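You operate a simulated robot arm through the tools that you are given. There is no shell and no other tool.

The job below is to be done with a simulated two-armed robot. You get a single attempt, and the scene is never put back.

Task
Test the coupler in the cup at 20 kPa, vent, and switch off.
Fine: switch on, set the dial, shut the clamp, press the green button and wait for a lamp; the blue button vents; leave the clamp shut.

It is judged by the outcome, as a careful person would: the job done as asked, and still so three seconds after it is handed in. It fails if anything else is knocked over, pushed out of place, dropped, spilled or broken.

Robot
Two 7-joint arms with fingered hands on one trunk that stands fixed in place. Base frame: the origin is at the foot of the trunk, x ahead of it, y to its left, z up. Units: mm, degrees, N and s.
The left shoulder is at [139, 170, 1082], the right one opposite. With the tool pointing down near the work surface each hand reaches from about 420 to 840 mm from the base axis, measured 20 degrees to its own side. Payload 4 kg a hand.
The tool frame of a hand sits at the grasp point between the pads (the TCP): z along the fingers, y along the line on which they close. The tips reach 26 mm beyond it. Largest opening 132 mm; the body of the gripper starts 73 mm behind the TCP. The gripper is a hand of 4 fingers: y runs from the thumb to the fingers, the wrist lies at [0, 0, -224] in the tool frame, and closing takes about 1.5 s.
Orientation is that of the tool frame in the base frame, as [roll, pitch, yaw] about the fixed x, y, z axes, in that order (R = Rz(yaw) Ry(pitch) Rx(roll)). With the fingers straight down and closing along the base's y, the tool's x points along the base's -x, its y along +y and its z along -z.

Tools
- The arms move only by the tool move_arm. It takes "left_targets", "right_targets" or both (then of equal length, played together; a hand with none holds still); each is a list of rows, each an object of numbers (a shift or turn left out is 0, a gripper value left out holds the last): "tx", "ty", "tz": the shift along the tool's x, y, z in mm; "ax", "ay", "az": the turn, a rotation vector about the tool's x, y, z in degrees. In form: [{"tx": .., "ty": .., "tz": .., "ax": .., "ay": .., "az": ..}, ...]. A call has 1 to 20 rows; each row shifts and turns the commanded pose from where the row before left it, along the tool's axes as they then stand. "left_hand" and "right_hand" are, for a hand that has rows, the gripper command, from -1 (shut) to 1 (fully open), values between in proportion, set as the call begins (left out, the last holds). Rows are played at 5 a second. More than 50 mm and 8.6 degrees between two rows, or a gripper value outside its range, and nothing of the call is played. Where a pose cannot be reached the arm comes as near as it can. A force on the tool above 40 N (or 10 N above the force at the start of the call, whichever is more), or a blocked arm, ends the call early, and 0.2 s more pass. Each finger travels about 108 mm/s and halts on what it meets, pressing with about 30 N; the grip force reading is that of the motor and also rises with nothing between the fingers. The clock runs only during rows and for 0.2 s after the last one: add rows that do not move to give the fingers time. The reply holds the time, the measured pose of the TCP, the force on the tool along the base axes, the opening and the grip force, in the units named above and with some noise, with the torque about the TCP (base axes, N m) and any sound that the robot's microphone picked up, and new pictures: "show" is both (left out), scene, wrist or none (wrist: the cameras of the hands that moved).
- Cameras (640 x 400 px; columns grow to the right, rows downward): "scene" is now at [234.8, 62.2, 1276.3]; the picture's right is [0.67, -0.75, 0.00], its down [-0.28, -0.25, -0.92] and it looks along [0.69, 0.62, -0.38] (base axes); focal length 214 px, centre (320, 200). "left" rides on the left gripper at [-73, 6, -94] in its tool frame; the picture's right is [-0.08, -1.00, 0.00], its down [0.79, -0.06, -0.62] and it looks along [0.61, -0.05, 0.79] (tool axes); focal length 230 px, centre (320, 200). "right" rides on the right gripper at [73, 6, -94] in its tool frame; the picture's right is [-0.08, 1.00, 0.00], its down [-0.78, -0.06, -0.62] and it looks along [-0.61, -0.05, 0.79] (tool axes); focal length 230 px, centre (320, 200). There is no depth. A picture from a camera that has moved, and an enlarged one, comes with that camera's place and axes in the base frame and with its lens.
- raise_lower(by): slides the trunk up (or, below 0, down) by that many mm; the arms and the scene camera ride with it, the base frame stays. It gives what a move gives, with no picture.
- move_fingers(finger1, finger2, finger3, thumb_bend, hand): sets how far each is bent, from 0 (flat) to 1 (curled in); at 0.3 the hand is open as for a grip, at 0.7 the pads meet at the TCP. One left out holds its place. A second passes; each finger stops where it meets its share of the squeeze, and holds until it gets a number again. A gripper value or a shape takes the hand back. It gives what a move gives, with no picture; readings hold the bend of each and the force on the fingers (four entries, about 0 where the hand has none), thumb and palm.
- preshape(shape, hand): the hand has 4 fingers and takes this shape, open, in about a second: jaw (thumb against the fingers, like two jaws); tri (thumb and two fingers); tip (a fingertip pinch); poke (one finger out to press); point (the index stretched); flat (the hand flat); cup (the hand cupped); fist (a fist). The gripper value then closes the fingers along that shape, each until it touches; the sizes above hold for jaw. It gives what a move gives, with no picture.
- aim_head(pan, tilt): turns the head with the scene camera to pan (to the left, within 80 degrees either way) and tilt (down, from -29 to 69), counted from straight ahead of the robot. It gives what a move gives, and a new picture of the scene camera.
- inspect(camera, box): a new picture of the part [left, top, right, bottom] of that camera's present view, enlarged. No time passes.
- sign_off(): hands the job in; it is judged then, once.

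Nothing tells you positions but the pictures and the camera data. Unless the task says otherwise, let go and move clear before handing in.

The tools are called after ">>>" as name(argument=value, ...) on one line, values as JSON. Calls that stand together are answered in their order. move_arm: Moves the arms, as the interface text tells. Its arguments: {"type":"object","properties":{"left_targets":{"type":"array"},"left_hand":{"type":"number"},"right_targets":{"type":"array"},"right_hand":{"type":"number"},"show":{"type":"string","enum":["both","scene","wrist","none"]}},"required":[]} The other tools are called the same way: raise_lower (by) slides the trunk up or down; preshape (shape, hand) gives the hand a shape; move_fingers (finger1, finger2, finger3, thumb_bend, hand) moves the fingers one by one; aim_head (pan, tilt) turns the head that bears the scene camera; inspect (camera, box) takes an enlarged picture of a part of a camera's view; sign_off () hands the job in.

At the start:

```text
time_s: 0.0
left_tcp_pos: [352.7, 531.5, 1233.0]
left_tool_rot: [-179.9, -0.1, -179.9]
left_wrist_force: [-0.7, 0.5, 0.4]
left_wrist_torque: [0.01, 0.01, 0.02]
left_gripper_width: 131.7
left_grasp_force: 0.1
left_shape: jaw
left_bend: [0.3, 0.3, 0.3, 0.3]
left_finger forces: [0.0, 0.1, 0.0, 0.1, 0.0, 0.0]
right_tcp_pos: [455.8, 57.4, 1196.4]
right_tool_rot: [-180.0, 0.0, -180.0]
right_wrist_force: [0.1, -0.6, 0.1]
right_wrist_torque: [0.03, -0.01, 0.0]
right_gripper_width: 131.8
right_grasp_force: 0.0
right_shape: jaw
right_bend: [0.3, 0.3, 0.3, 0.3]
right_finger forces: [0.0, 0.0, 0.0, 0.0, 0.0, 0.0]
trunk travel left (down, up): [-100.0, 251.0]
head pan, tilt: [41.7, 22.4]
```

scene: 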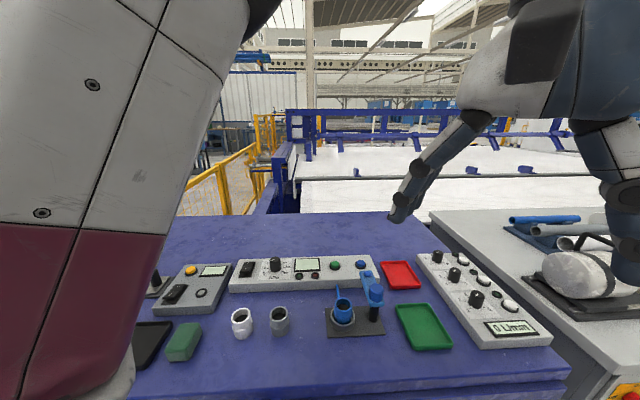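
right: 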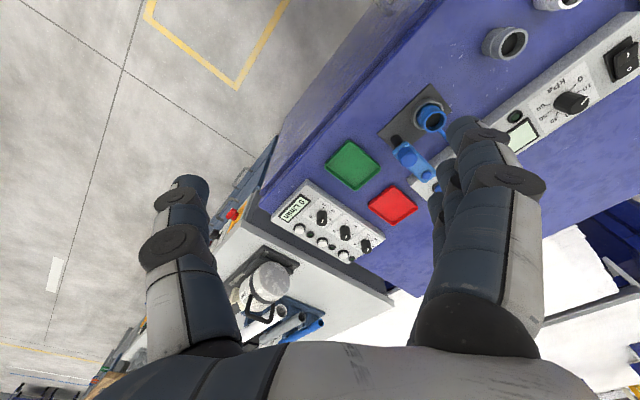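
left: 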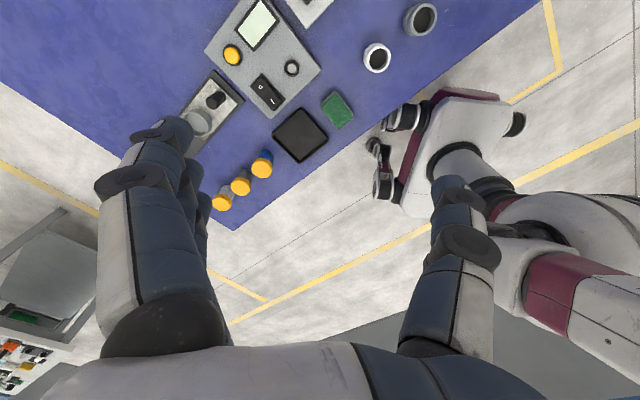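

I see a bench with several instruments; the long console with a switch, a dial, a display, green and blue buttons sits behind a clamp fixture with a blue coupler in its cup. I'll look closer before moving anything.

>>> inspect(camera="scene", box=[220, 240, 400, 352])

>>> inspect(camera="right", box=[380, 20, 640, 200])

>>> inspect(camera="scene", box=[130, 240, 260, 370])

```text
3.56 times, centred on (310, 296) of scene
camera zoom: at [234.8, 62.2, 1276.3], right [0.67, -0.75, 0.0], down [-0.28, -0.25, -0.92], along [0.69, 0.62, -0.38], focal length 763 px, centre (356, -141)
```

zoom: 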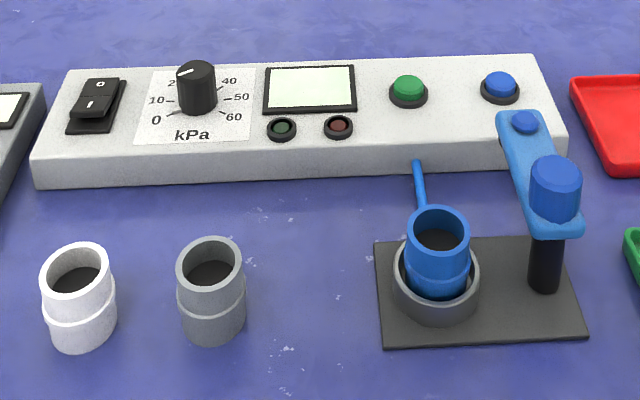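

```text
2.22 times, centred on (510, 110) of right
camera zoom: at [383.6, 63.4, 1291.4], right [0.08, 1.0, 0.0], down [0.78, -0.06, 0.62], along [0.61, -0.05, -0.79], focal length 511 px, centre (-102, 400)
```

zoom: 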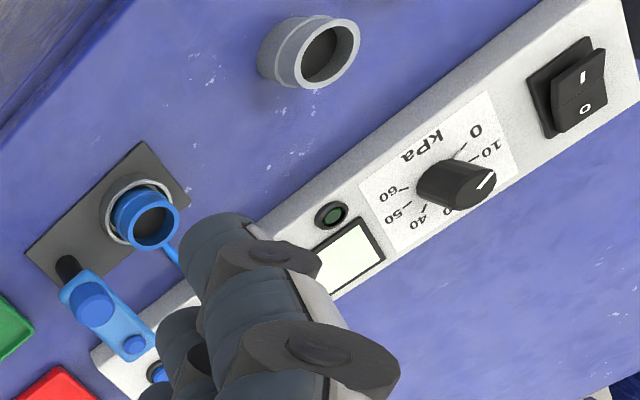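

```text
3.08 times, centred on (195, 305) of scene
camera zoom: at [234.8, 62.2, 1276.3], right [0.67, -0.75, 0.0], down [-0.28, -0.25, -0.92], along [0.69, 0.62, -0.38], focal length 660 px, centre (705, -123)
```

zoom: 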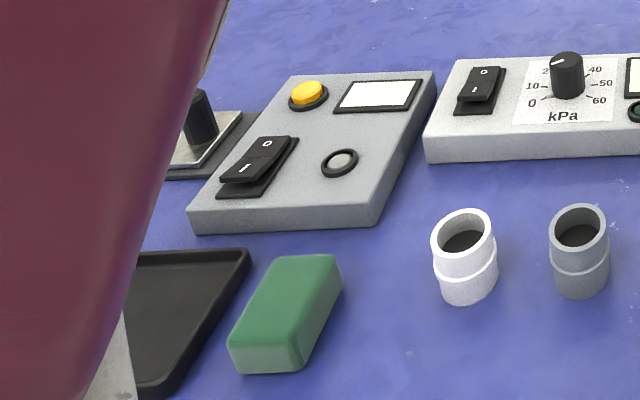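

The console runs at about 45° across the bench (switch near [480,580,830], dial near [539,515,865], green near [665,385], blue near [722,328]); the coupler cup is near [545,267] with the clamp post near [618,224]. Closer enlarged views next.

>>> inspect(camera="scene", box=[325, 260, 395, 340])

>>> inspect(camera="scene", box=[235, 250, 295, 288])

>>> inspect(camera="right", box=[370, 70, 470, 200])

>>> inspect(camera="right", box=[500, 40, 640, 160])

```text
5.00 times, centred on (360, 300) of scene
camera zoom: at [234.8, 62.2, 1276.3], right [0.67, -0.75, 0.0], down [-0.28, -0.25, -0.92], along [0.69, 0.62, -0.38], focal length 1072 px, centre (120, -300)
```

zoom: 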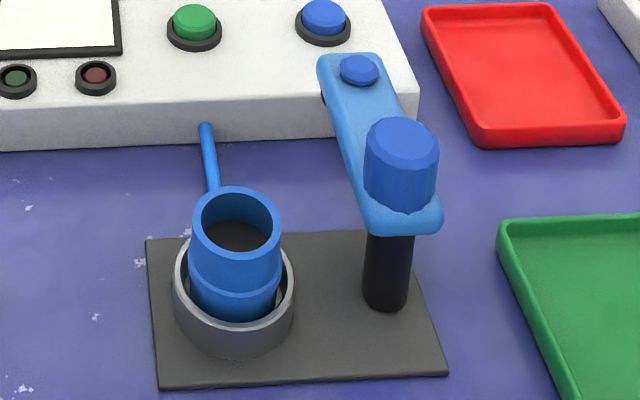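

```text
10.53 times, centred on (265, 269) of scene
camera zoom: at [234.8, 62.2, 1276.3], right [0.67, -0.75, 0.0], down [-0.28, -0.25, -0.92], along [0.69, 0.62, -0.38], focal length 2258 px, centre (899, -526)
```

zoom: 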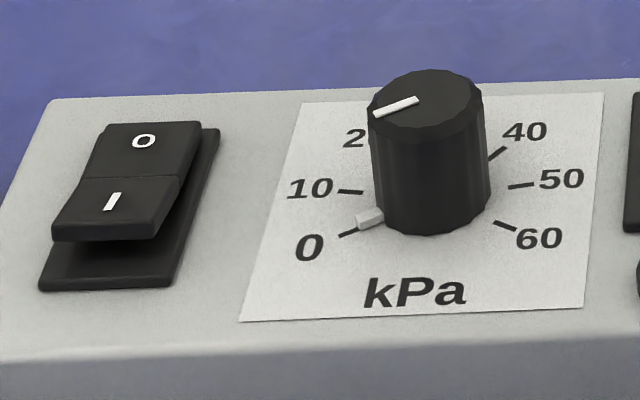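

```text
3.08 times, centred on (420, 135) of right
camera zoom: at [383.6, 63.4, 1291.4], right [0.08, 1.0, 0.0], down [0.78, -0.06, 0.62], along [0.61, -0.05, -0.79], focal length 708 px, centre (12, 400)
```

zoom: 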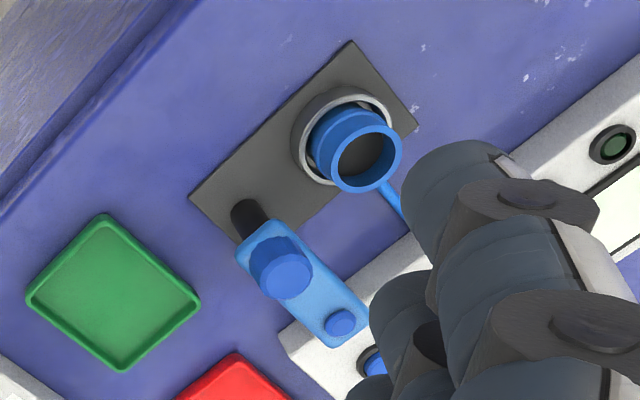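

```text
3.33 times, centred on (570, 100) of right
camera zoom: at [383.6, 63.4, 1291.4], right [0.08, 1.0, 0.0], down [0.78, -0.06, 0.62], along [0.61, -0.05, -0.79], focal length 767 px, centre (-513, 533)
```

zoom: 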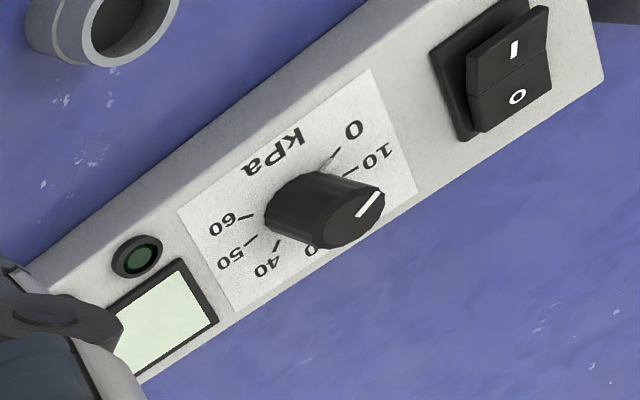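

The dial points at 0 with ticks every 40° (20 kPa is 80° clockwise from here, seen from above); the rocker has its I end raised, so it is off. I'll turn the head down toward the bench and put the left hand in the poke shape to learn where its fingertip sits.

>>> aim_head(pan=38, tilt=40)

>>> preshape(hand="left", shape="poke")

```text
time_s: 0.8
left_tcp_pos: [352.6, 530.5, 1232.2]
left_tool_rot: [-180.0, 0.0, -179.9]
left_wrist_force: [0.5, 0.9, 0.0]
left_wrist_torque: [-0.02, -0.03, -0.01]
left_gripper_width: 131.9
left_grasp_force: 0.0
left_shape: jaw
left_bend: [0.3, 0.3, 0.3, 0.3]
left_finger forces: [0.0, 0.1, 0.0, 0.0, 0.0, 0.1]
right_tcp_pos: [456.1, 59.0, 1195.8]
right_tool_rot: [-180.0, -0.1, -179.9]
right_wrist_force: [-0.1, -0.5, -0.1]
right_wrist_torque: [0.01, -0.02, 0.03]
right_gripper_width: 131.6
right_grasp_force: 0.0
right_shape: jaw
right_bend: [0.3, 0.3, 0.3, 0.3]
right_finger forces: [0.0, 0.0, 0.1, 0.1, 0.1, 0.0]
trunk travel left (down, up): [-100.0, 251.0]
head pan, tilt: [38.0, 40.0]
camera scene: at [232.6, 52.9, 1248.8], right [0.62, -0.79, 0.0], down [-0.51, -0.4, -0.77], along [0.6, 0.47, -0.64], focal length 214 px, centre (320, 200)
```

scene: 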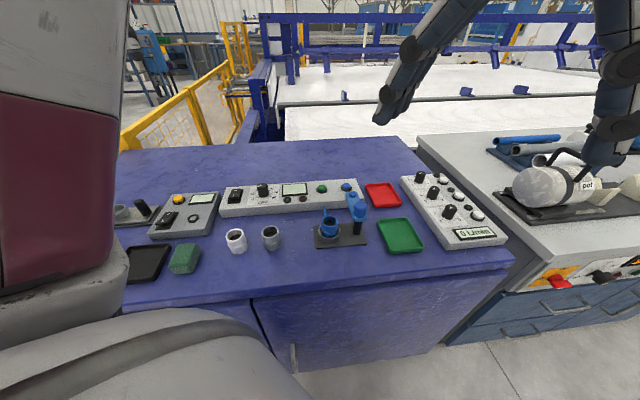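

```text
time_s: 1.7
left_tcp_pos: [351.2, 530.1, 1231.3]
left_tool_rot: [179.9, 0.0, 180.0]
left_wrist_force: [-0.2, 0.3, 0.1]
left_wrist_torque: [0.04, 0.01, -0.01]
left_gripper_width: 0.0
left_grasp_force: 0.0
left_shape: poke
left_bend: [1.0, 1.0, 1.0, 0.46]
left_finger forces: [0.0, 0.1, 0.0, 0.0, 0.0, 0.1]
right_tcp_pos: [456.1, 58.4, 1195.5]
right_tool_rot: [180.0, 0.0, -179.9]
right_wrist_force: [0.5, 0.1, 1.0]
right_wrist_torque: [-0.01, 0.0, -0.03]
right_gripper_width: 131.8
right_grasp_force: 0.0
right_shape: jaw
right_bend: [0.3, 0.3, 0.3, 0.3]
right_finger forces: [0.0, 0.0, 0.1, 0.0, 0.1, 0.0]
trunk travel left (down, up): [-100.0, 251.0]
head pan, tilt: [38.0, 40.0]
```

The bench is now central in the scene view. I'll take the wrist view of the left hand to see what the poke shape looks like.

>>> inspect(camera="left", box=[0, 0, 640, 400])

>>> inspect(camera="scene", box=[290, 170, 400, 260])

```text
1.00 times, centred on (320, 200) of left (not enlarged: the box is as wide or as high as the picture)
camera zoom: at [426.9, 537.6, 1324.8], right [0.08, -1.0, 0.0], down [-0.79, -0.06, 0.62], along [-0.61, -0.05, -0.79], focal length 230 px, centre (320, 200)
```

zoom: 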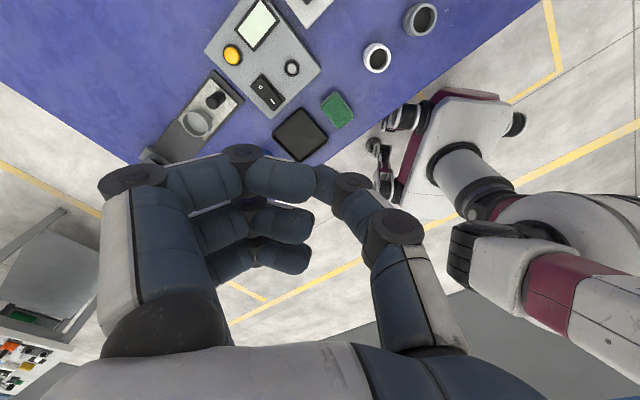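

```text
4.44 times, centred on (345, 215) of scene
camera zoom: at [232.6, 52.8, 1248.7], right [0.62, -0.79, 0.0], down [-0.51, -0.4, -0.77], along [0.6, 0.47, -0.64], focal length 953 px, centre (209, 133)
```

zoom: 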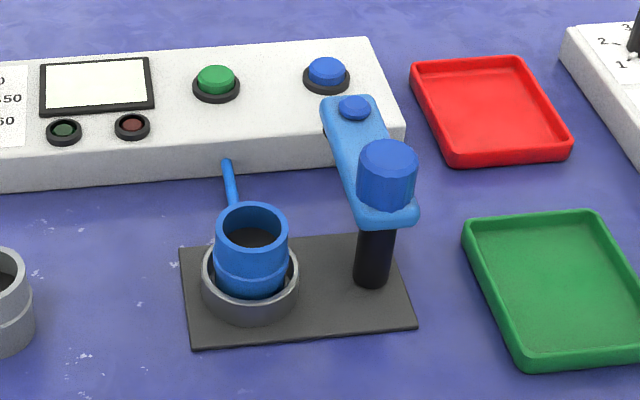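

The poke shape curls the three fingers and leaves the thumb out. I'll enlarge it to locate its tip.

>>> inspect(camera="left", box=[200, 120, 460, 290])

>>> preshape(hand="left", shape="point")

>>> inspect(camera="left", box=[60, 80, 500, 355])

```text
2.35 times, centred on (330, 205) of left
camera zoom: at [426.9, 537.6, 1324.8], right [0.08, -1.0, 0.0], down [-0.79, -0.06, 0.62], along [-0.61, -0.05, -0.79], focal length 541 px, centre (296, 188)
```

zoom: 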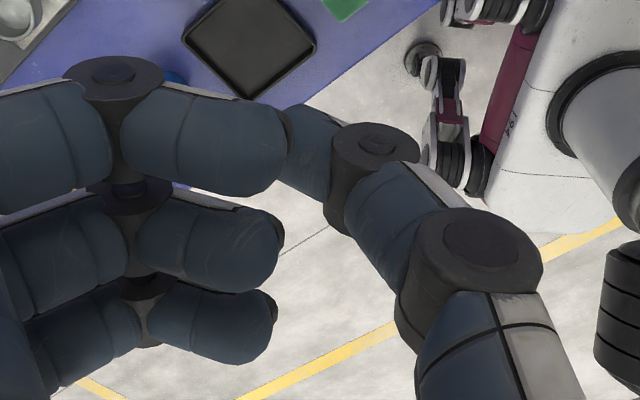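

```text
time_s: 2.6
left_tcp_pos: [353.0, 531.8, 1231.8]
left_tool_rot: [-179.9, 0.0, -179.9]
left_wrist_force: [-0.5, 0.5, 0.8]
left_wrist_torque: [0.01, 0.02, 0.0]
left_gripper_width: 125.8
left_grasp_force: 0.0
left_shape: point
left_bend: [0.28, 1.0, 1.0, 0.54]
left_finger forces: [0.0, 0.0, 0.0, 0.1, 0.0, 0.0]
right_tcp_pos: [457.3, 58.0, 1196.3]
right_tool_rot: [-179.9, 0.0, -179.9]
right_wrist_force: [0.5, 0.8, 0.7]
right_wrist_torque: [-0.01, -0.03, -0.01]
right_gripper_width: 132.0
right_grasp_force: 0.0
right_shape: jaw
right_bend: [0.3, 0.3, 0.3, 0.3]
right_finger forces: [0.0, 0.0, 0.0, 0.0, 0.0, 0.0]
trunk travel left (down, up): [-100.0, 251.0]
head pan, tilt: [38.0, 40.0]
```

```text
1.45 times, centred on (280, 218) of left
camera zoom: at [426.9, 537.6, 1324.8], right [0.08, -1.0, 0.0], down [-0.79, -0.06, 0.62], along [-0.61, -0.05, -0.79], focal length 335 px, centre (378, 174)
```

zoom: 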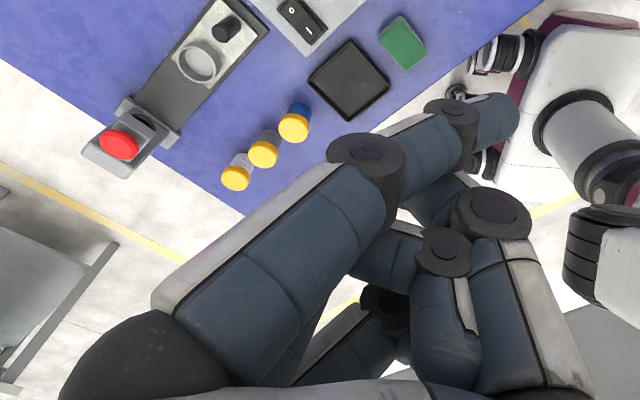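

I'll bring the left hand into the scene camera's view, high above the bench, and try the "tip" shape there so both cameras can see the fingertip.

>>> move_arm(left_targets=[{"tx": -26, "ty": -11, "tz": 18}, {"tx": -26, "ty": -11, "tz": 18}, {"tx": -26, "ty": -11, "tz": 18}, {"tx": -26, "ty": -11, "tz": 18}, {"tx": -26, "ty": -11, "tz": 18}, {"tx": -26, "ty": -11, "tz": 18}, {"tx": -26, "ty": -11, "tz": 18}, {"tx": -26, "ty": -11, "tz": 18}, {}])

>>> preshape(hand="left", shape="poke")

>>> inspect(camera="scene", box=[200, 40, 440, 190])

```text
time_s: 4.6
left_tcp_pos: [560.0, 444.7, 1089.3]
left_tool_rot: [180.0, 0.1, -179.9]
left_wrist_force: [-0.5, 0.4, -0.8]
left_wrist_torque: [-0.01, -0.01, -0.04]
left_gripper_width: 126.1
left_grasp_force: 0.0
left_shape: point
left_bend: [0.28, 1.0, 1.0, 0.54]
left_finger forces: [0.0, 0.0, 0.0, 0.1, 0.1, 0.1]
right_tcp_pos: [455.2, 58.2, 1197.0]
right_tool_rot: [180.0, 0.1, -180.0]
right_wrist_force: [-0.9, 0.0, 0.5]
right_wrist_torque: [0.01, -0.01, 0.0]
right_gripper_width: 131.8
right_grasp_force: 0.0
right_shape: jaw
right_bend: [0.3, 0.3, 0.3, 0.3]
right_finger forces: [0.0, 0.0, 0.0, 0.0, 0.0, 0.0]
trunk travel left (down, up): [-100.0, 251.0]
head pan, tilt: [38.0, 40.0]
camera scene: at [232.0, 52.7, 1249.0], right [0.62, -0.79, 0.0], down [-0.51, -0.4, -0.77], along [0.6, 0.47, -0.64], focal length 214 px, centre (320, 200)
camera left: at [634.1, 451.6, 1182.5], right [0.08, -1.0, 0.0], down [-0.79, -0.06, 0.62], along [-0.61, -0.05, -0.79], focal length 230 px, centre (320, 200)
```

scene: 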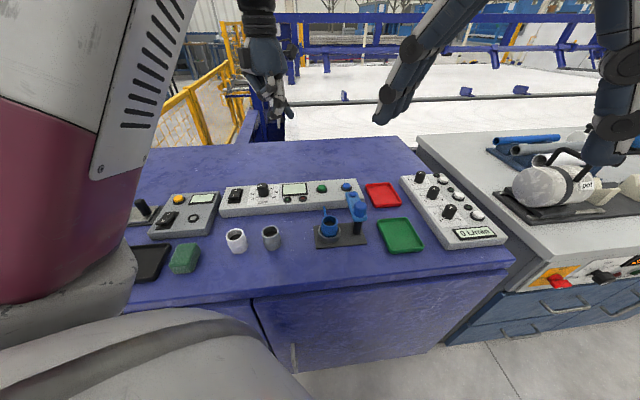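
left: 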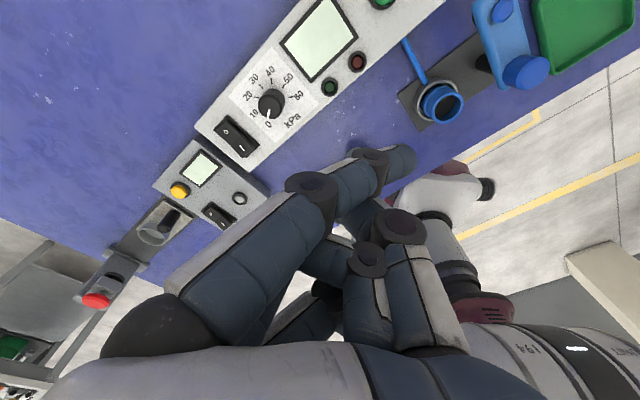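

```text
time_s: 5.5
left_tcp_pos: [560.2, 444.4, 1089.6]
left_tool_rot: [-180.0, 0.1, 179.9]
left_wrist_force: [-0.1, 0.1, 0.8]
left_wrist_torque: [0.04, 0.01, -0.04]
left_gripper_width: 0.0
left_grasp_force: 0.2
left_shape: poke
left_bend: [1.0, 1.0, 1.0, 0.46]
left_finger forces: [0.1, 0.0, 0.1, 0.1, 0.1, 0.0]
right_tcp_pos: [456.2, 58.6, 1197.0]
right_tool_rot: [-179.9, 0.0, 180.0]
right_wrist_force: [-0.8, 0.1, -0.1]
right_wrist_torque: [-0.01, -0.01, 0.0]
right_gripper_width: 132.0
right_grasp_force: 0.0
right_shape: jaw
right_bend: [0.3, 0.3, 0.3, 0.3]
right_finger forces: [0.0, 0.0, 0.0, 0.0, 0.0, 0.0]
trunk travel left (down, up): [-100.0, 251.0]
head pan, tilt: [38.0, 40.0]
```

```text
2.67 times, centred on (320, 115) of scene
camera zoom: at [232.5, 52.8, 1248.7], right [0.62, -0.79, 0.0], down [-0.51, -0.4, -0.77], along [0.6, 0.47, -0.64], focal length 572 px, centre (320, 427)
```

zoom: 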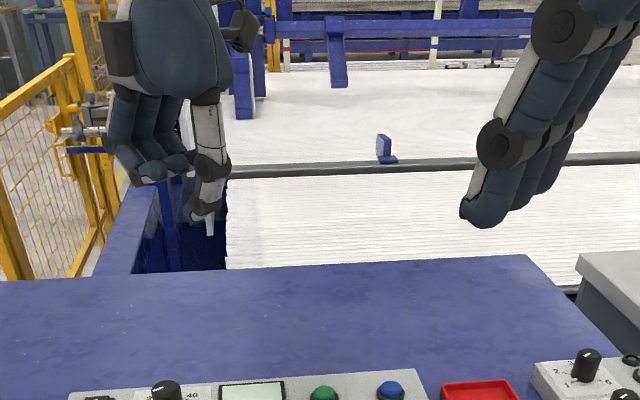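

The poke shape works: the thumb points down, fingers curled up behind it. I'll zoom in to pin down its tip.

>>> inspect(camera="scene", box=[230, 60, 310, 135])

>>> inspect(camera="left", box=[200, 100, 480, 280])

>>> inspect(camera="left", box=[360, 0, 560, 130])

```text
5.33 times, centred on (270, 98) of scene
camera zoom: at [232.5, 52.8, 1248.7], right [0.62, -0.79, 0.0], down [-0.51, -0.4, -0.77], along [0.6, 0.47, -0.64], focal length 1144 px, centre (587, 747)
```

zoom: 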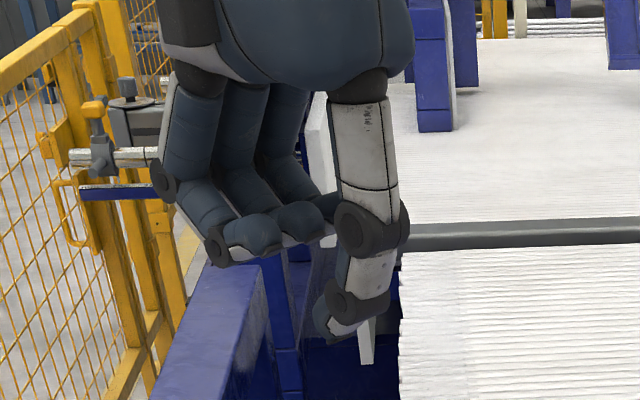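

```text
2.22 times, centred on (340, 190) of left
camera zoom: at [634.3, 451.8, 1182.1], right [0.08, -1.0, 0.0], down [-0.79, -0.06, 0.62], along [-0.61, -0.05, -0.79], focal length 511 px, centre (276, 222)
```

zoom: 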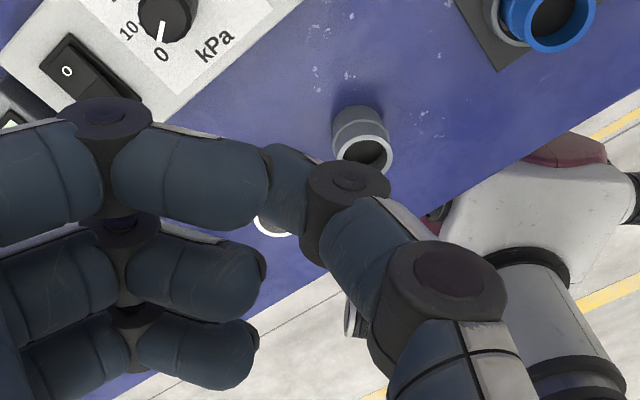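

```text
3.08 times, centred on (460, 65) of left
camera zoom: at [634.3, 451.8, 1182.1], right [0.08, -1.0, 0.0], down [-0.79, -0.06, 0.62], along [-0.61, -0.05, -0.79], focal length 708 px, centre (-111, 615)
```

zoom: 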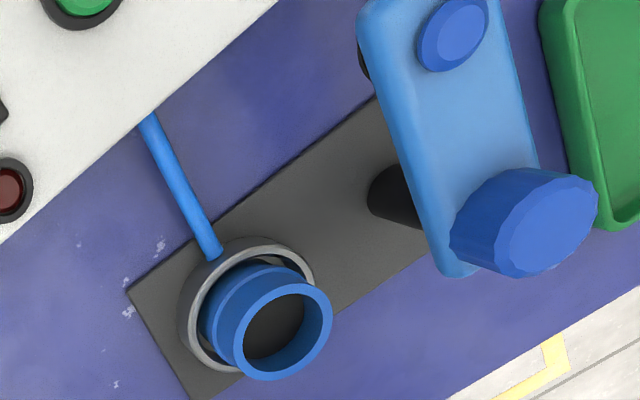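

The blue "rod" is just a hose from the cup to the console. The clamp is a swing arm: pivot near [609,219] with its tip near [656,269], and it needs to swing about 90° over the coupler near [552,271]. The poke tip sits about 25 mm beyond the TCP on the tool axis. Next I hover it over the "I" half of the rocker.

>>> move_arm(left_targets=[{"tx": 13.3, "ty": 17.3, "tz": 27}, {"tx": 13.3, "ty": 17.3, "tz": 27}, {"tx": 13.3, "ty": 17.3, "tz": 27}, {"tx": 13.3, "ty": 17.3, "tz": 27}, {"tx": 13.3, "ty": 17.3, "tz": 27}, {"tx": 13.3, "ty": 17.3, "tz": 27}, {"tx": 13.3, "ty": 17.3, "tz": 27}, {}])

>>> inspect(camera="scene", box=[200, 130, 300, 220])

>>> inspect(camera="left", box=[220, 80, 480, 260])

```text
time_s: 7.3
left_tcp_pos: [468.0, 565.4, 900.1]
left_tool_rot: [180.0, -0.1, -179.9]
left_wrist_force: [-0.3, 0.3, -0.3]
left_wrist_torque: [0.0, 0.0, 0.0]
left_gripper_width: 0.0
left_grasp_force: 0.1
left_shape: poke
left_bend: [1.0, 1.0, 1.0, 0.46]
left_finger forces: [0.1, 0.0, 0.0, 0.0, 0.1, 0.0]
right_tcp_pos: [456.5, 58.9, 1196.1]
right_tool_rot: [-179.9, 0.0, -180.0]
right_wrist_force: [-0.4, 1.0, -0.4]
right_wrist_torque: [0.0, 0.03, -0.02]
right_gripper_width: 131.8
right_grasp_force: 0.1
right_shape: jaw
right_bend: [0.3, 0.3, 0.3, 0.3]
right_finger forces: [0.1, 0.1, 0.0, 0.0, 0.0, 0.0]
trunk travel left (down, up): [-100.0, 251.0]
head pan, tilt: [38.0, 40.0]
camera scene: at [232.4, 52.7, 1248.8], right [0.62, -0.79, 0.0], down [-0.51, -0.4, -0.77], along [0.6, 0.47, -0.64], focal length 214 px, centre (320, 200)
camera left: at [541.7, 572.3, 992.9], right [0.08, -1.0, 0.0], down [-0.79, -0.06, 0.62], along [-0.61, -0.05, -0.79], focal length 230 px, centre (320, 200)
```

scene: 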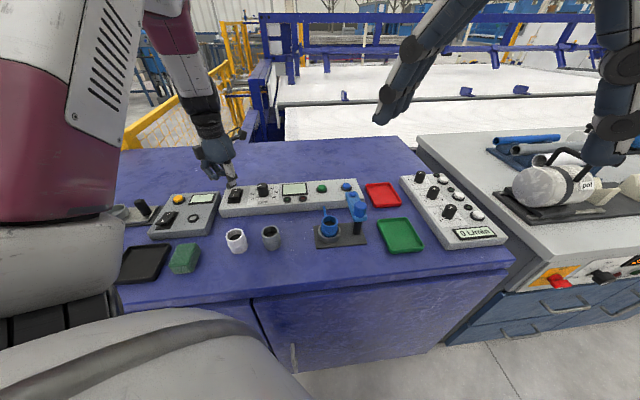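
left: 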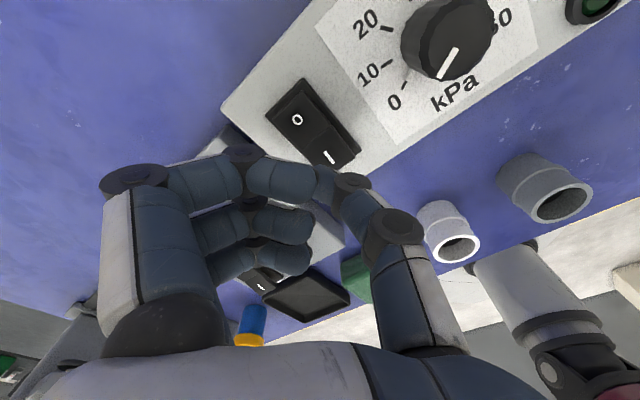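

```text
4.44 times, centred on (250, 175) of scene
camera zoom: at [232.4, 52.7, 1248.8], right [0.62, -0.79, 0.0], down [-0.51, -0.4, -0.77], along [0.6, 0.47, -0.64], focal length 953 px, centre (631, 311)
```

zoom: 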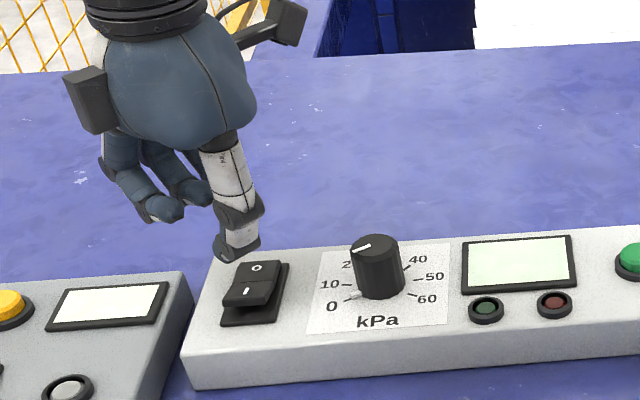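

```text
2.22 times, centred on (350, 170) of left
camera zoom: at [541.7, 572.3, 992.9], right [0.08, -1.0, 0.0], down [-0.79, -0.06, 0.62], along [-0.61, -0.05, -0.79], focal length 511 px, centre (253, 267)
```

zoom: 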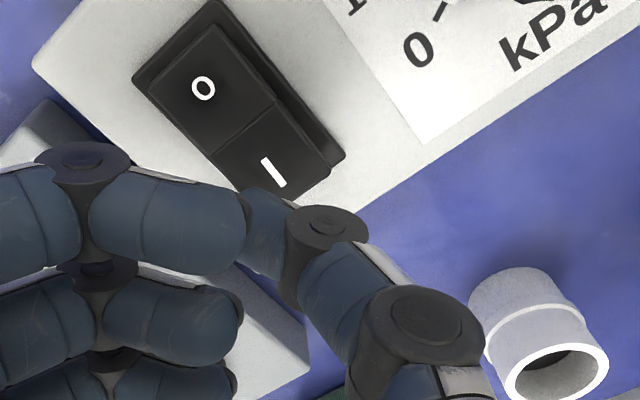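

All three cameras agree the "I" mark is near [467,561,849], so the thumb tip is about 7 mm too far in y. I'll shift, and come down to just above it.

>>> move_arm(left_targets=[{"tx": 3, "ty": -7, "tz": 0}, {"tz": 9}, {"tz": 9}, {}], show="none")

>>> inspect(camera="scene", box=[215, 160, 275, 205])

>>> inspect(camera="left", box=[250, 100, 410, 230])

```text
time_s: 8.3
left_tcp_pos: [465.4, 557.0, 881.9]
left_tool_rot: [179.9, 0.0, 180.0]
left_wrist_force: [0.4, 0.1, 0.1]
left_wrist_torque: [-0.01, 0.01, 0.0]
left_gripper_width: 0.0
left_grasp_force: 0.2
left_shape: poke
left_bend: [1.0, 1.0, 1.0, 0.46]
left_finger forces: [0.0, 0.1, 0.0, 0.0, 0.1, 0.0]
right_tcp_pos: [456.5, 59.0, 1195.2]
right_tool_rot: [-179.9, 0.0, 180.0]
right_wrist_force: [0.3, 0.7, 0.0]
right_wrist_torque: [0.04, 0.01, 0.0]
right_gripper_width: 131.8
right_grasp_force: 0.0
right_shape: jaw
right_bend: [0.3, 0.3, 0.3, 0.3]
right_finger forces: [0.0, 0.0, 0.1, 0.1, 0.0, 0.0]
trunk travel left (down, up): [-100.0, 251.0]
head pan, tilt: [38.0, 40.0]
```

```text
8.89 times, centred on (245, 182) of scene
camera zoom: at [232.5, 52.8, 1248.8], right [0.62, -0.79, 0.0], down [-0.51, -0.4, -0.77], along [0.6, 0.47, -0.64], focal length 1906 px, centre (987, 356)
```

zoom: 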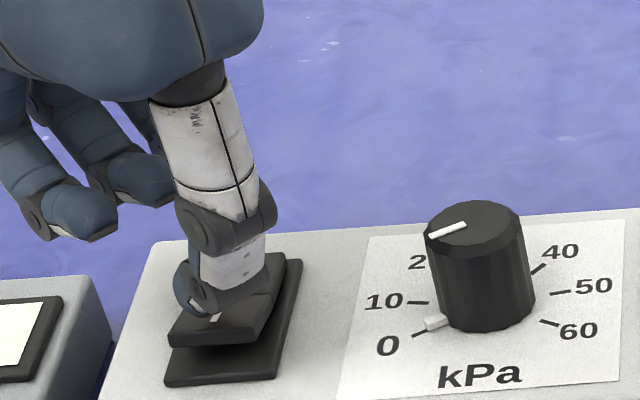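

```text
3.08 times, centred on (330, 165) of left
camera zoom: at [539.3, 564.2, 974.6], right [0.08, -1.0, 0.0], down [-0.79, -0.06, 0.62], along [-0.61, -0.05, -0.79], focal length 708 px, centre (289, 308)
```

zoom: 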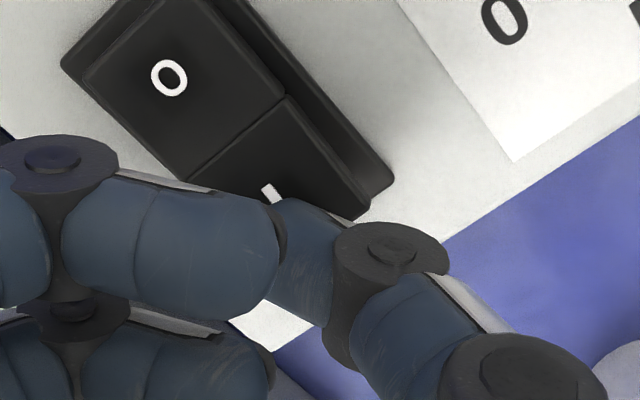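

The tip is just over the I half, a few mm left of its middle. I'll centre it and press down in small steps.

>>> move_arm(left_targets=[{"tx": -3, "ty": -4}, {"tz": 4}, {"tz": 4}, {"tz": 3}, {"tz": 3}], show="none")

>>> inspect(camera="scene", box=[215, 160, 275, 205])

```text
time_s: 9.5
left_tcp_pos: [466.8, 552.8, 871.4]
left_tool_rot: [179.8, 0.4, 179.9]
left_wrist_force: [-1.4, -5.9, 27.6]
left_wrist_torque: [-0.04, -0.15, 0.0]
left_gripper_width: 0.1
left_grasp_force: 0.0
left_shape: poke
left_bend: [1.0, 1.0, 1.0, 0.47]
left_finger forces: [0.0, 0.0, 0.0, 0.0, 27.4, 0.0]
right_tcp_pos: [454.0, 56.3, 1199.0]
right_tool_rot: [179.9, 0.3, 180.0]
right_wrist_force: [0.2, -0.2, -0.6]
right_wrist_torque: [0.02, -0.02, -0.01]
right_gripper_width: 131.8
right_grasp_force: 0.1
right_shape: jaw
right_bend: [0.3, 0.3, 0.3, 0.3]
right_finger forces: [0.0, 0.0, 0.0, 0.1, 0.0, 0.0]
trunk travel left (down, up): [-100.0, 251.0]
head pan, tilt: [38.0, 40.0]
```

```text
8.89 times, centred on (245, 182) of scene
camera zoom: at [230.1, 50.4, 1249.9], right [0.62, -0.79, 0.0], down [-0.51, -0.39, -0.77], along [0.6, 0.47, -0.64], focal length 1906 px, centre (987, 356)
```

zoom: 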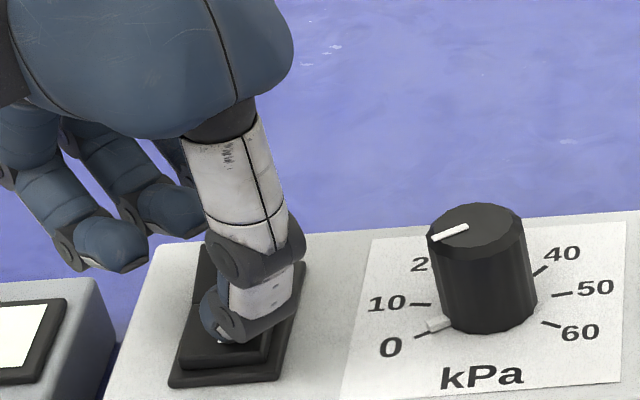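

The I half looks pushed down, with 27 N on the thumb. I'll lift off and check the switch and display.

>>> move_arm(left_targets=[{"tz": -10}, {"tz": -25}, {"tz": -35}, {}])

>>> inspect(camera="scene", box=[210, 165, 380, 240])

>>> inspect(camera="left", box=[220, 0, 620, 220])

```text
time_s: 10.5
left_tcp_pos: [468.2, 553.1, 939.8]
left_tool_rot: [-179.9, 0.0, -180.0]
left_wrist_force: [0.5, -0.5, 0.0]
left_wrist_torque: [0.0, 0.03, -0.04]
left_gripper_width: 0.2
left_grasp_force: 0.0
left_shape: poke
left_bend: [1.0, 1.0, 1.0, 0.46]
left_finger forces: [0.0, 0.1, 0.0, 0.1, 0.0, 0.0]
right_tcp_pos: [457.1, 59.3, 1196.1]
right_tool_rot: [179.9, 0.0, 180.0]
right_wrist_force: [0.6, -0.2, 0.6]
right_wrist_torque: [0.01, -0.01, -0.02]
right_gripper_width: 131.7
right_grasp_force: 0.0
right_shape: jaw
right_bend: [0.3, 0.3, 0.3, 0.3]
right_finger forces: [0.1, 0.0, 0.0, 0.1, 0.1, 0.0]
trunk travel left (down, up): [-100.0, 251.0]
head pan, tilt: [38.0, 40.0]
camera scene: at [233.0, 53.0, 1248.5], right [0.62, -0.79, 0.0], down [-0.51, -0.4, -0.77], along [0.6, 0.47, -0.64], focal length 214 px, centre (320, 200)
camera left: at [542.6, 559.8, 1032.0], right [0.08, -1.0, 0.0], down [-0.78, -0.06, 0.62], along [-0.62, -0.05, -0.79], focal length 230 px, centre (320, 200)
```

scene: 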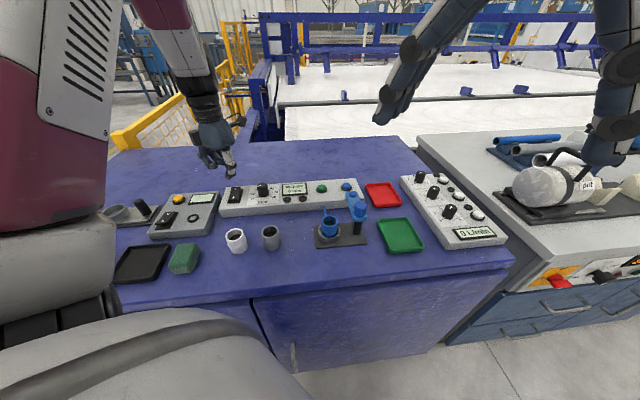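
left: 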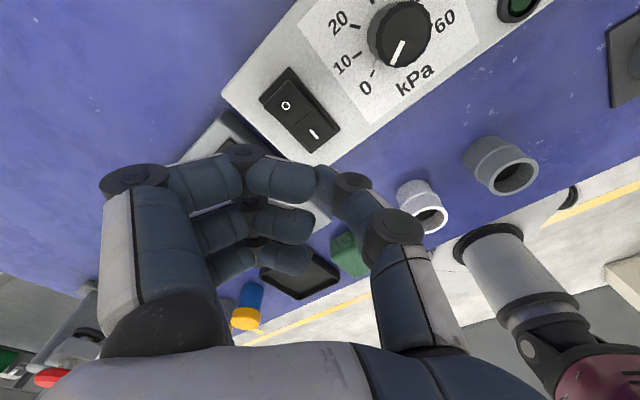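

```text
3.76 times, centred on (295, 202) of scene
camera zoom: at [233.0, 53.0, 1248.5], right [0.62, -0.79, 0.0], down [-0.51, -0.4, -0.77], along [0.6, 0.47, -0.64], focal length 807 px, centre (414, 191)
```

zoom: 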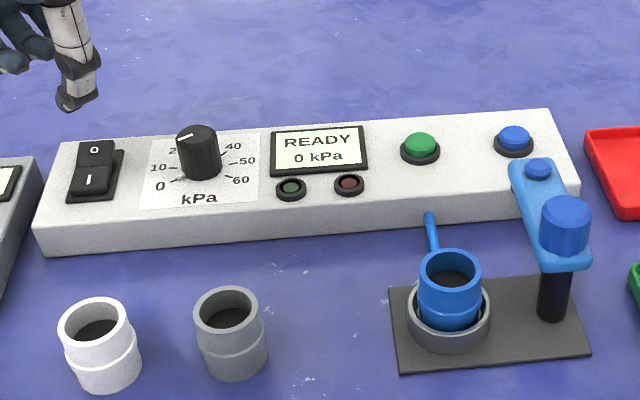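

```text
1.60 times, centred on (420, 110) of left
camera zoom: at [542.6, 559.8, 1032.0], right [0.08, -1.0, 0.0], down [-0.78, -0.06, 0.62], along [-0.62, -0.05, -0.79], focal length 368 px, centre (160, 344)
```

zoom: 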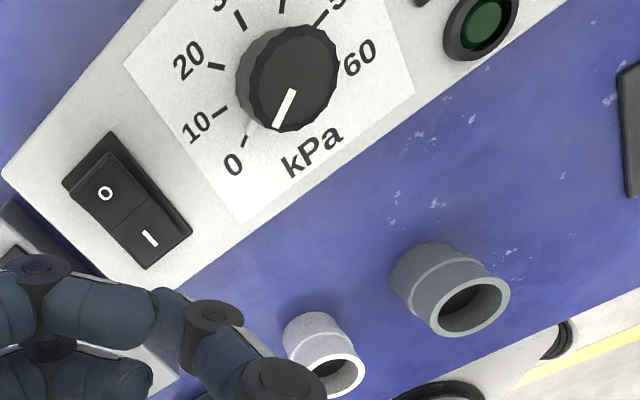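

The console is on and reads "READY 0 kPa". The knob top is near [539,513,866]. I'll try the "tri" and "tip" shapes here in the air to choose a grip for the knob.

>>> preshape(hand="left", shape="tri")

>>> inspect(camera="left", box=[0, 0, 640, 400])

>>> inspect(camera="scene", box=[170, 100, 290, 190])

>>> preshape(hand="left", shape="tip")

>>> inspect(camera="left", box=[0, 0, 640, 400])

>>> inspect(camera="scene", box=[170, 100, 290, 190])

```text
time_s: 11.4
left_tcp_pos: [468.6, 553.0, 941.2]
left_tool_rot: [-180.0, 0.0, -180.0]
left_wrist_force: [-0.4, 0.3, -0.3]
left_wrist_torque: [0.0, -0.04, 0.0]
left_gripper_width: 131.6
left_grasp_force: 0.1
left_shape: tri
left_bend: [0.3, 0.3, 0.0, 0.3]
left_finger forces: [0.0, 0.0, 0.0, 0.0, 0.0, 0.0]
right_tcp_pos: [457.1, 58.8, 1195.4]
right_tool_rot: [179.9, 0.1, 179.9]
right_wrist_force: [0.8, -0.7, -0.5]
right_wrist_torque: [-0.01, 0.02, -0.02]
right_gripper_width: 132.0
right_grasp_force: 0.0
right_shape: jaw
right_bend: [0.3, 0.3, 0.3, 0.3]
right_finger forces: [0.0, 0.1, 0.0, 0.0, 0.0, 0.0]
trunk travel left (down, up): [-100.0, 251.0]
head pan, tilt: [38.0, 40.0]
```

```text
1.00 times, centred on (320, 200) of left (not enlarged: the box is as wide or as high as the picture)
camera zoom: at [542.5, 559.5, 1032.5], right [0.08, -1.0, 0.0], down [-0.79, -0.06, 0.62], along [-0.61, -0.05, -0.79], focal length 230 px, centre (320, 200)
```

zoom: 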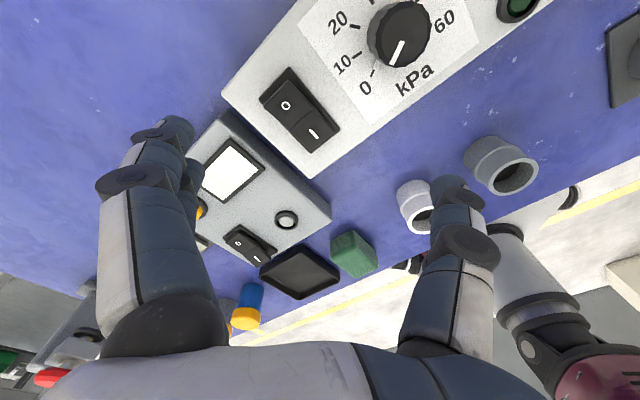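

```text
4.44 times, centred on (230, 145) of scene
camera zoom: at [232.6, 52.8, 1248.7], right [0.62, -0.79, 0.0], down [-0.51, -0.4, -0.77], along [0.6, 0.47, -0.64], focal length 953 px, centre (720, 444)
```

zoom: 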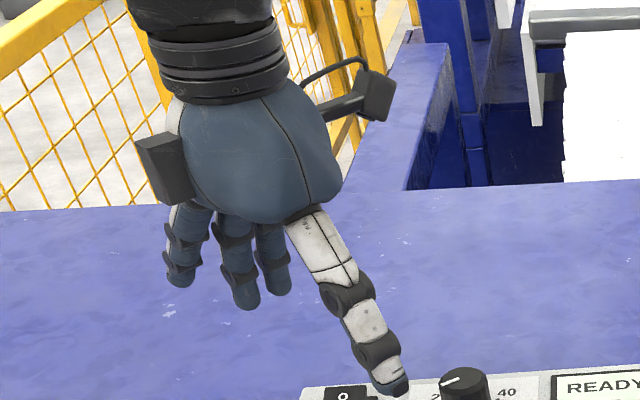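

```text
time_s: 12.3
left_tcp_pos: [468.9, 553.2, 940.2]
left_tool_rot: [-179.9, -0.1, 180.0]
left_wrist_force: [0.1, 0.3, -1.0]
left_wrist_torque: [-0.01, 0.0, 0.0]
left_gripper_width: 131.9
left_grasp_force: 0.0
left_shape: tip
left_bend: [0.0, 0.3, 0.0, 0.3]
left_finger forces: [0.0, 0.0, 0.0, 0.0, 0.0, 0.0]
right_tcp_pos: [456.6, 58.0, 1195.4]
right_tool_rot: [179.9, 0.0, -179.9]
right_wrist_force: [0.3, -0.1, 0.1]
right_wrist_torque: [0.0, 0.0, 0.0]
right_gripper_width: 131.9
right_grasp_force: 0.2
right_shape: jaw
right_bend: [0.3, 0.3, 0.3, 0.3]
right_finger forces: [0.1, 0.0, 0.0, 0.0, 0.0, 0.0]
trunk travel left (down, up): [-100.0, 251.0]
head pan, tilt: [38.0, 40.0]
```

```text
1.00 times, centred on (320, 200) of left (not enlarged: the box is as wide or as high as the picture)
camera zoom: at [542.5, 559.6, 1032.5], right [0.08, -1.0, 0.0], down [-0.79, -0.06, 0.62], along [-0.61, -0.05, -0.79], focal length 230 px, centre (320, 200)
```

zoom: 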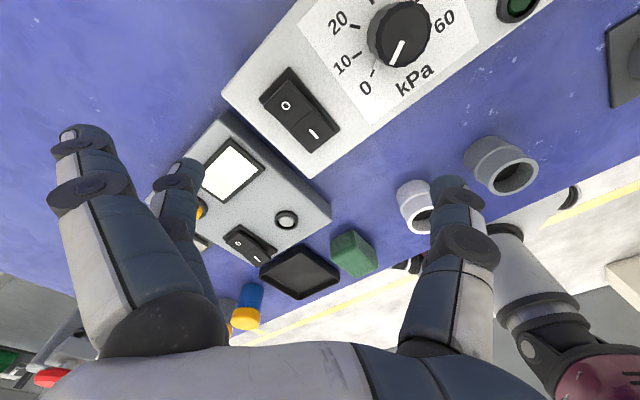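

```text
4.44 times, centred on (230, 145) of scene
camera zoom: at [232.6, 52.8, 1248.7], right [0.62, -0.79, 0.0], down [-0.51, -0.4, -0.77], along [0.6, 0.47, -0.64], focal length 953 px, centre (720, 444)
```

zoom: 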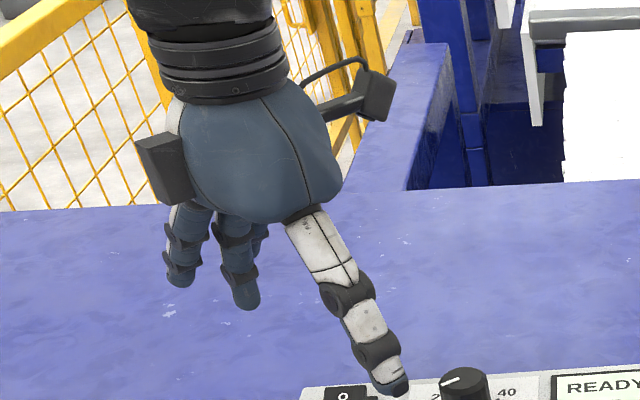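

In "tip" shape the thumb and middle finger oppose each other, which suits the knob. I'll move above it with a partial opening and test that the wrist can turn the needed 80° in the air.

>>> move_arm(left_targets=[{"tx": -24, "ty": -13.3}, {"tx": -23, "ty": -13.3}, {"tx": -23.3, "ty": -13.4}, {"az": 8}, {"az": 8}, {"az": 8}, {"az": 8}, {"az": 8}, {"az": 8}, {"az": 8}, {"az": 8}, {"az": 8}, {"az": 8}, {}], left_hand=0.1)

```text
time_s: 15.3
left_tcp_pos: [537.7, 512.4, 936.3]
left_tool_rot: [-180.0, -0.1, 99.9]
left_wrist_force: [-0.4, 0.0, 0.3]
left_wrist_torque: [0.0, -0.01, 0.02]
left_gripper_width: 73.3
left_grasp_force: 0.1
left_shape: tip
left_bend: [0.0, 0.72, 0.0, 0.7]
left_finger forces: [0.0, 0.1, 0.1, 0.1, 0.1, 0.0]
right_tcp_pos: [456.6, 59.0, 1196.8]
right_tool_rot: [180.0, -0.1, -180.0]
right_wrist_force: [0.4, 0.0, 1.1]
right_wrist_torque: [0.02, -0.03, 0.0]
right_gripper_width: 131.7
right_grasp_force: 0.0
right_shape: jaw
right_bend: [0.3, 0.3, 0.3, 0.3]
right_finger forces: [0.1, 0.1, 0.0, 0.0, 0.1, 0.0]
trunk travel left (down, up): [-100.0, 251.0]
head pan, tilt: [38.0, 40.0]
camera scene: at [232.6, 52.8, 1248.7], right [0.62, -0.79, 0.0], down [-0.51, -0.4, -0.77], along [0.6, 0.47, -0.64], focal length 214 px, centre (320, 200)
camera left: at [556.9, 443.2, 1029.0], right [-0.97, -0.25, 0.0], down [-0.2, 0.76, 0.62], along [-0.15, 0.6, -0.79], focal length 230 px, centre (320, 200)
```

scene: 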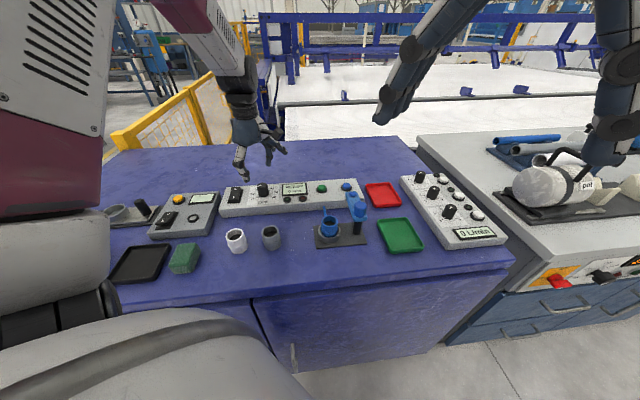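
left: 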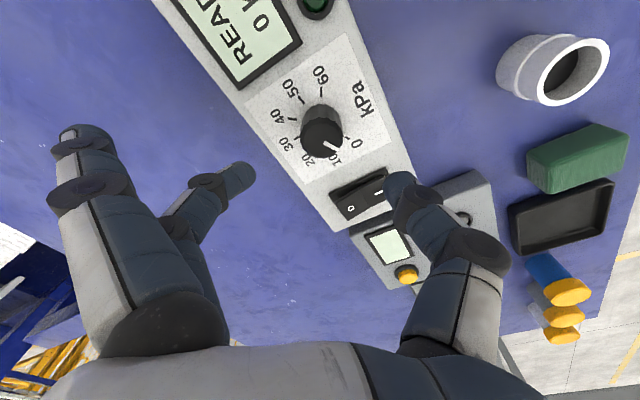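

The wrist reaches the 80° turned pose, and the knob lies nearly on the tool axis. I'll zoom in to check centring.

>>> inspect(camera="left", box=[240, 80, 420, 200])

>>> inspect(camera="scene", box=[220, 120, 300, 200])

```text
3.33 times, centred on (330, 140) of left
camera zoom: at [556.9, 443.2, 1029.0], right [-0.97, -0.25, 0.0], down [-0.2, 0.76, 0.62], along [-0.15, 0.6, -0.79], focal length 767 px, centre (287, 400)
```

zoom: 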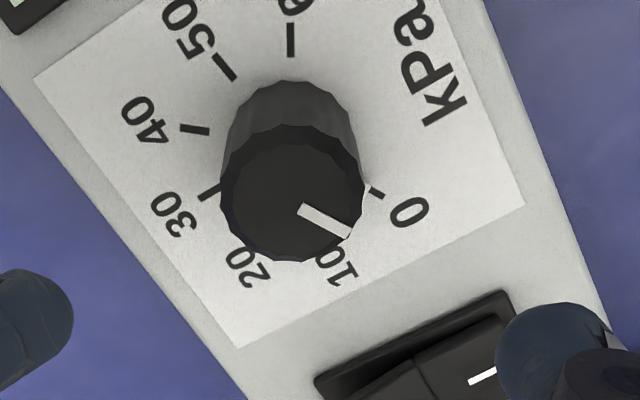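

```text
5.00 times, centred on (260, 160) of scene
camera zoom: at [232.6, 52.8, 1248.7], right [0.62, -0.79, 0.0], down [-0.51, -0.4, -0.77], along [0.6, 0.47, -0.64], focal length 1072 px, centre (620, 400)
```

zoom: 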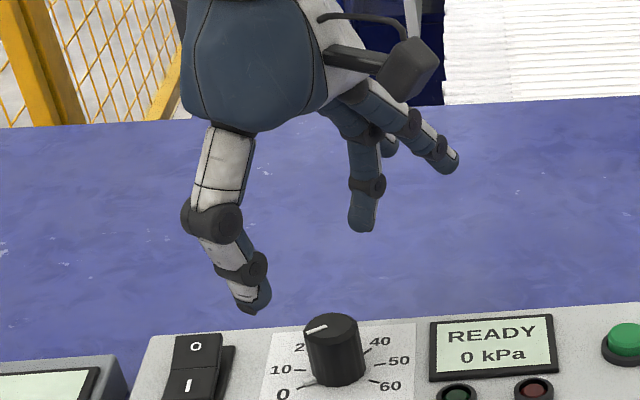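

Knob axis is near [539,511.5] with its top at about 864. I'll turn back to the start yaw, nudge over, and descend partway.

>>> move_arm(left_targets=[{"az": -8}, {"az": -8}, {"az": -8}, {"az": -8}, {"az": -8}, {"az": -8}, {"az": -8}, {"az": -8}, {"az": -8}, {"az": -8}, {"tx": -1, "ty": -1, "tz": 15}, {"tz": 15}, {"tz": 10}, {}], show="none")

>>> inspect(camera="left", box=[160, 60, 480, 260])

>>> inspect(camera="scene", box=[220, 130, 300, 210])

```text
time_s: 18.3
left_tcp_pos: [538.6, 511.8, 898.7]
left_tool_rot: [-180.0, 0.0, -180.0]
left_wrist_force: [0.4, 0.0, -0.5]
left_wrist_torque: [0.0, -0.01, -0.01]
left_gripper_width: 73.2
left_grasp_force: 0.1
left_shape: tip
left_bend: [0.0, 0.72, 0.0, 0.7]
left_finger forces: [0.0, 0.0, 0.1, 0.0, 0.1, 0.1]
right_tcp_pos: [456.1, 59.4, 1196.5]
right_tool_rot: [-180.0, 0.0, 180.0]
right_wrist_force: [-0.3, -0.5, 0.0]
right_wrist_torque: [0.0, -0.01, -0.02]
right_gripper_width: 132.0
right_grasp_force: 0.1
right_shape: jaw
right_bend: [0.3, 0.3, 0.3, 0.3]
right_finger forces: [0.1, 0.1, 0.1, 0.0, 0.0, 0.1]
trunk travel left (down, up): [-100.0, 251.0]
head pan, tilt: [38.0, 40.0]
```

```text
2.00 times, centred on (320, 160) of left
camera zoom: at [612.9, 518.9, 990.3], right [0.08, -1.0, 0.0], down [-0.79, -0.06, 0.62], along [-0.61, -0.05, -0.79], focal length 460 px, centre (320, 280)
```

zoom: 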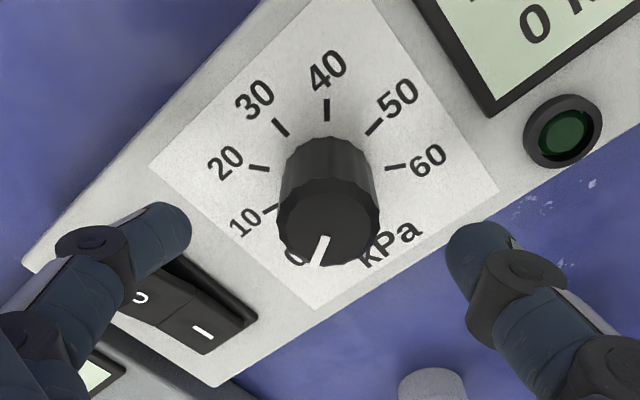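

```text
5.00 times, centred on (260, 170) of scene
camera zoom: at [232.5, 52.8, 1248.8], right [0.62, -0.79, 0.0], down [-0.51, -0.4, -0.77], along [0.6, 0.47, -0.64], focal length 1072 px, centre (620, 350)
```

zoom: 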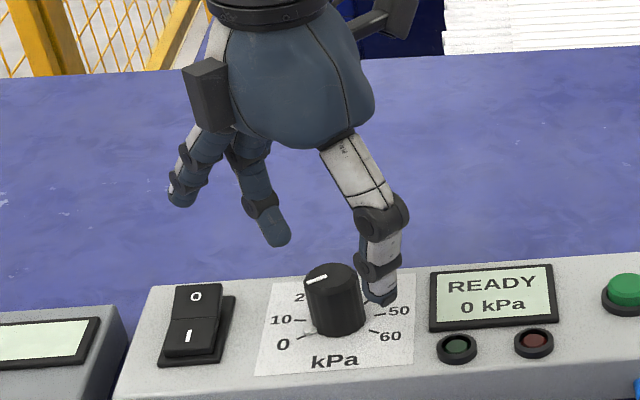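

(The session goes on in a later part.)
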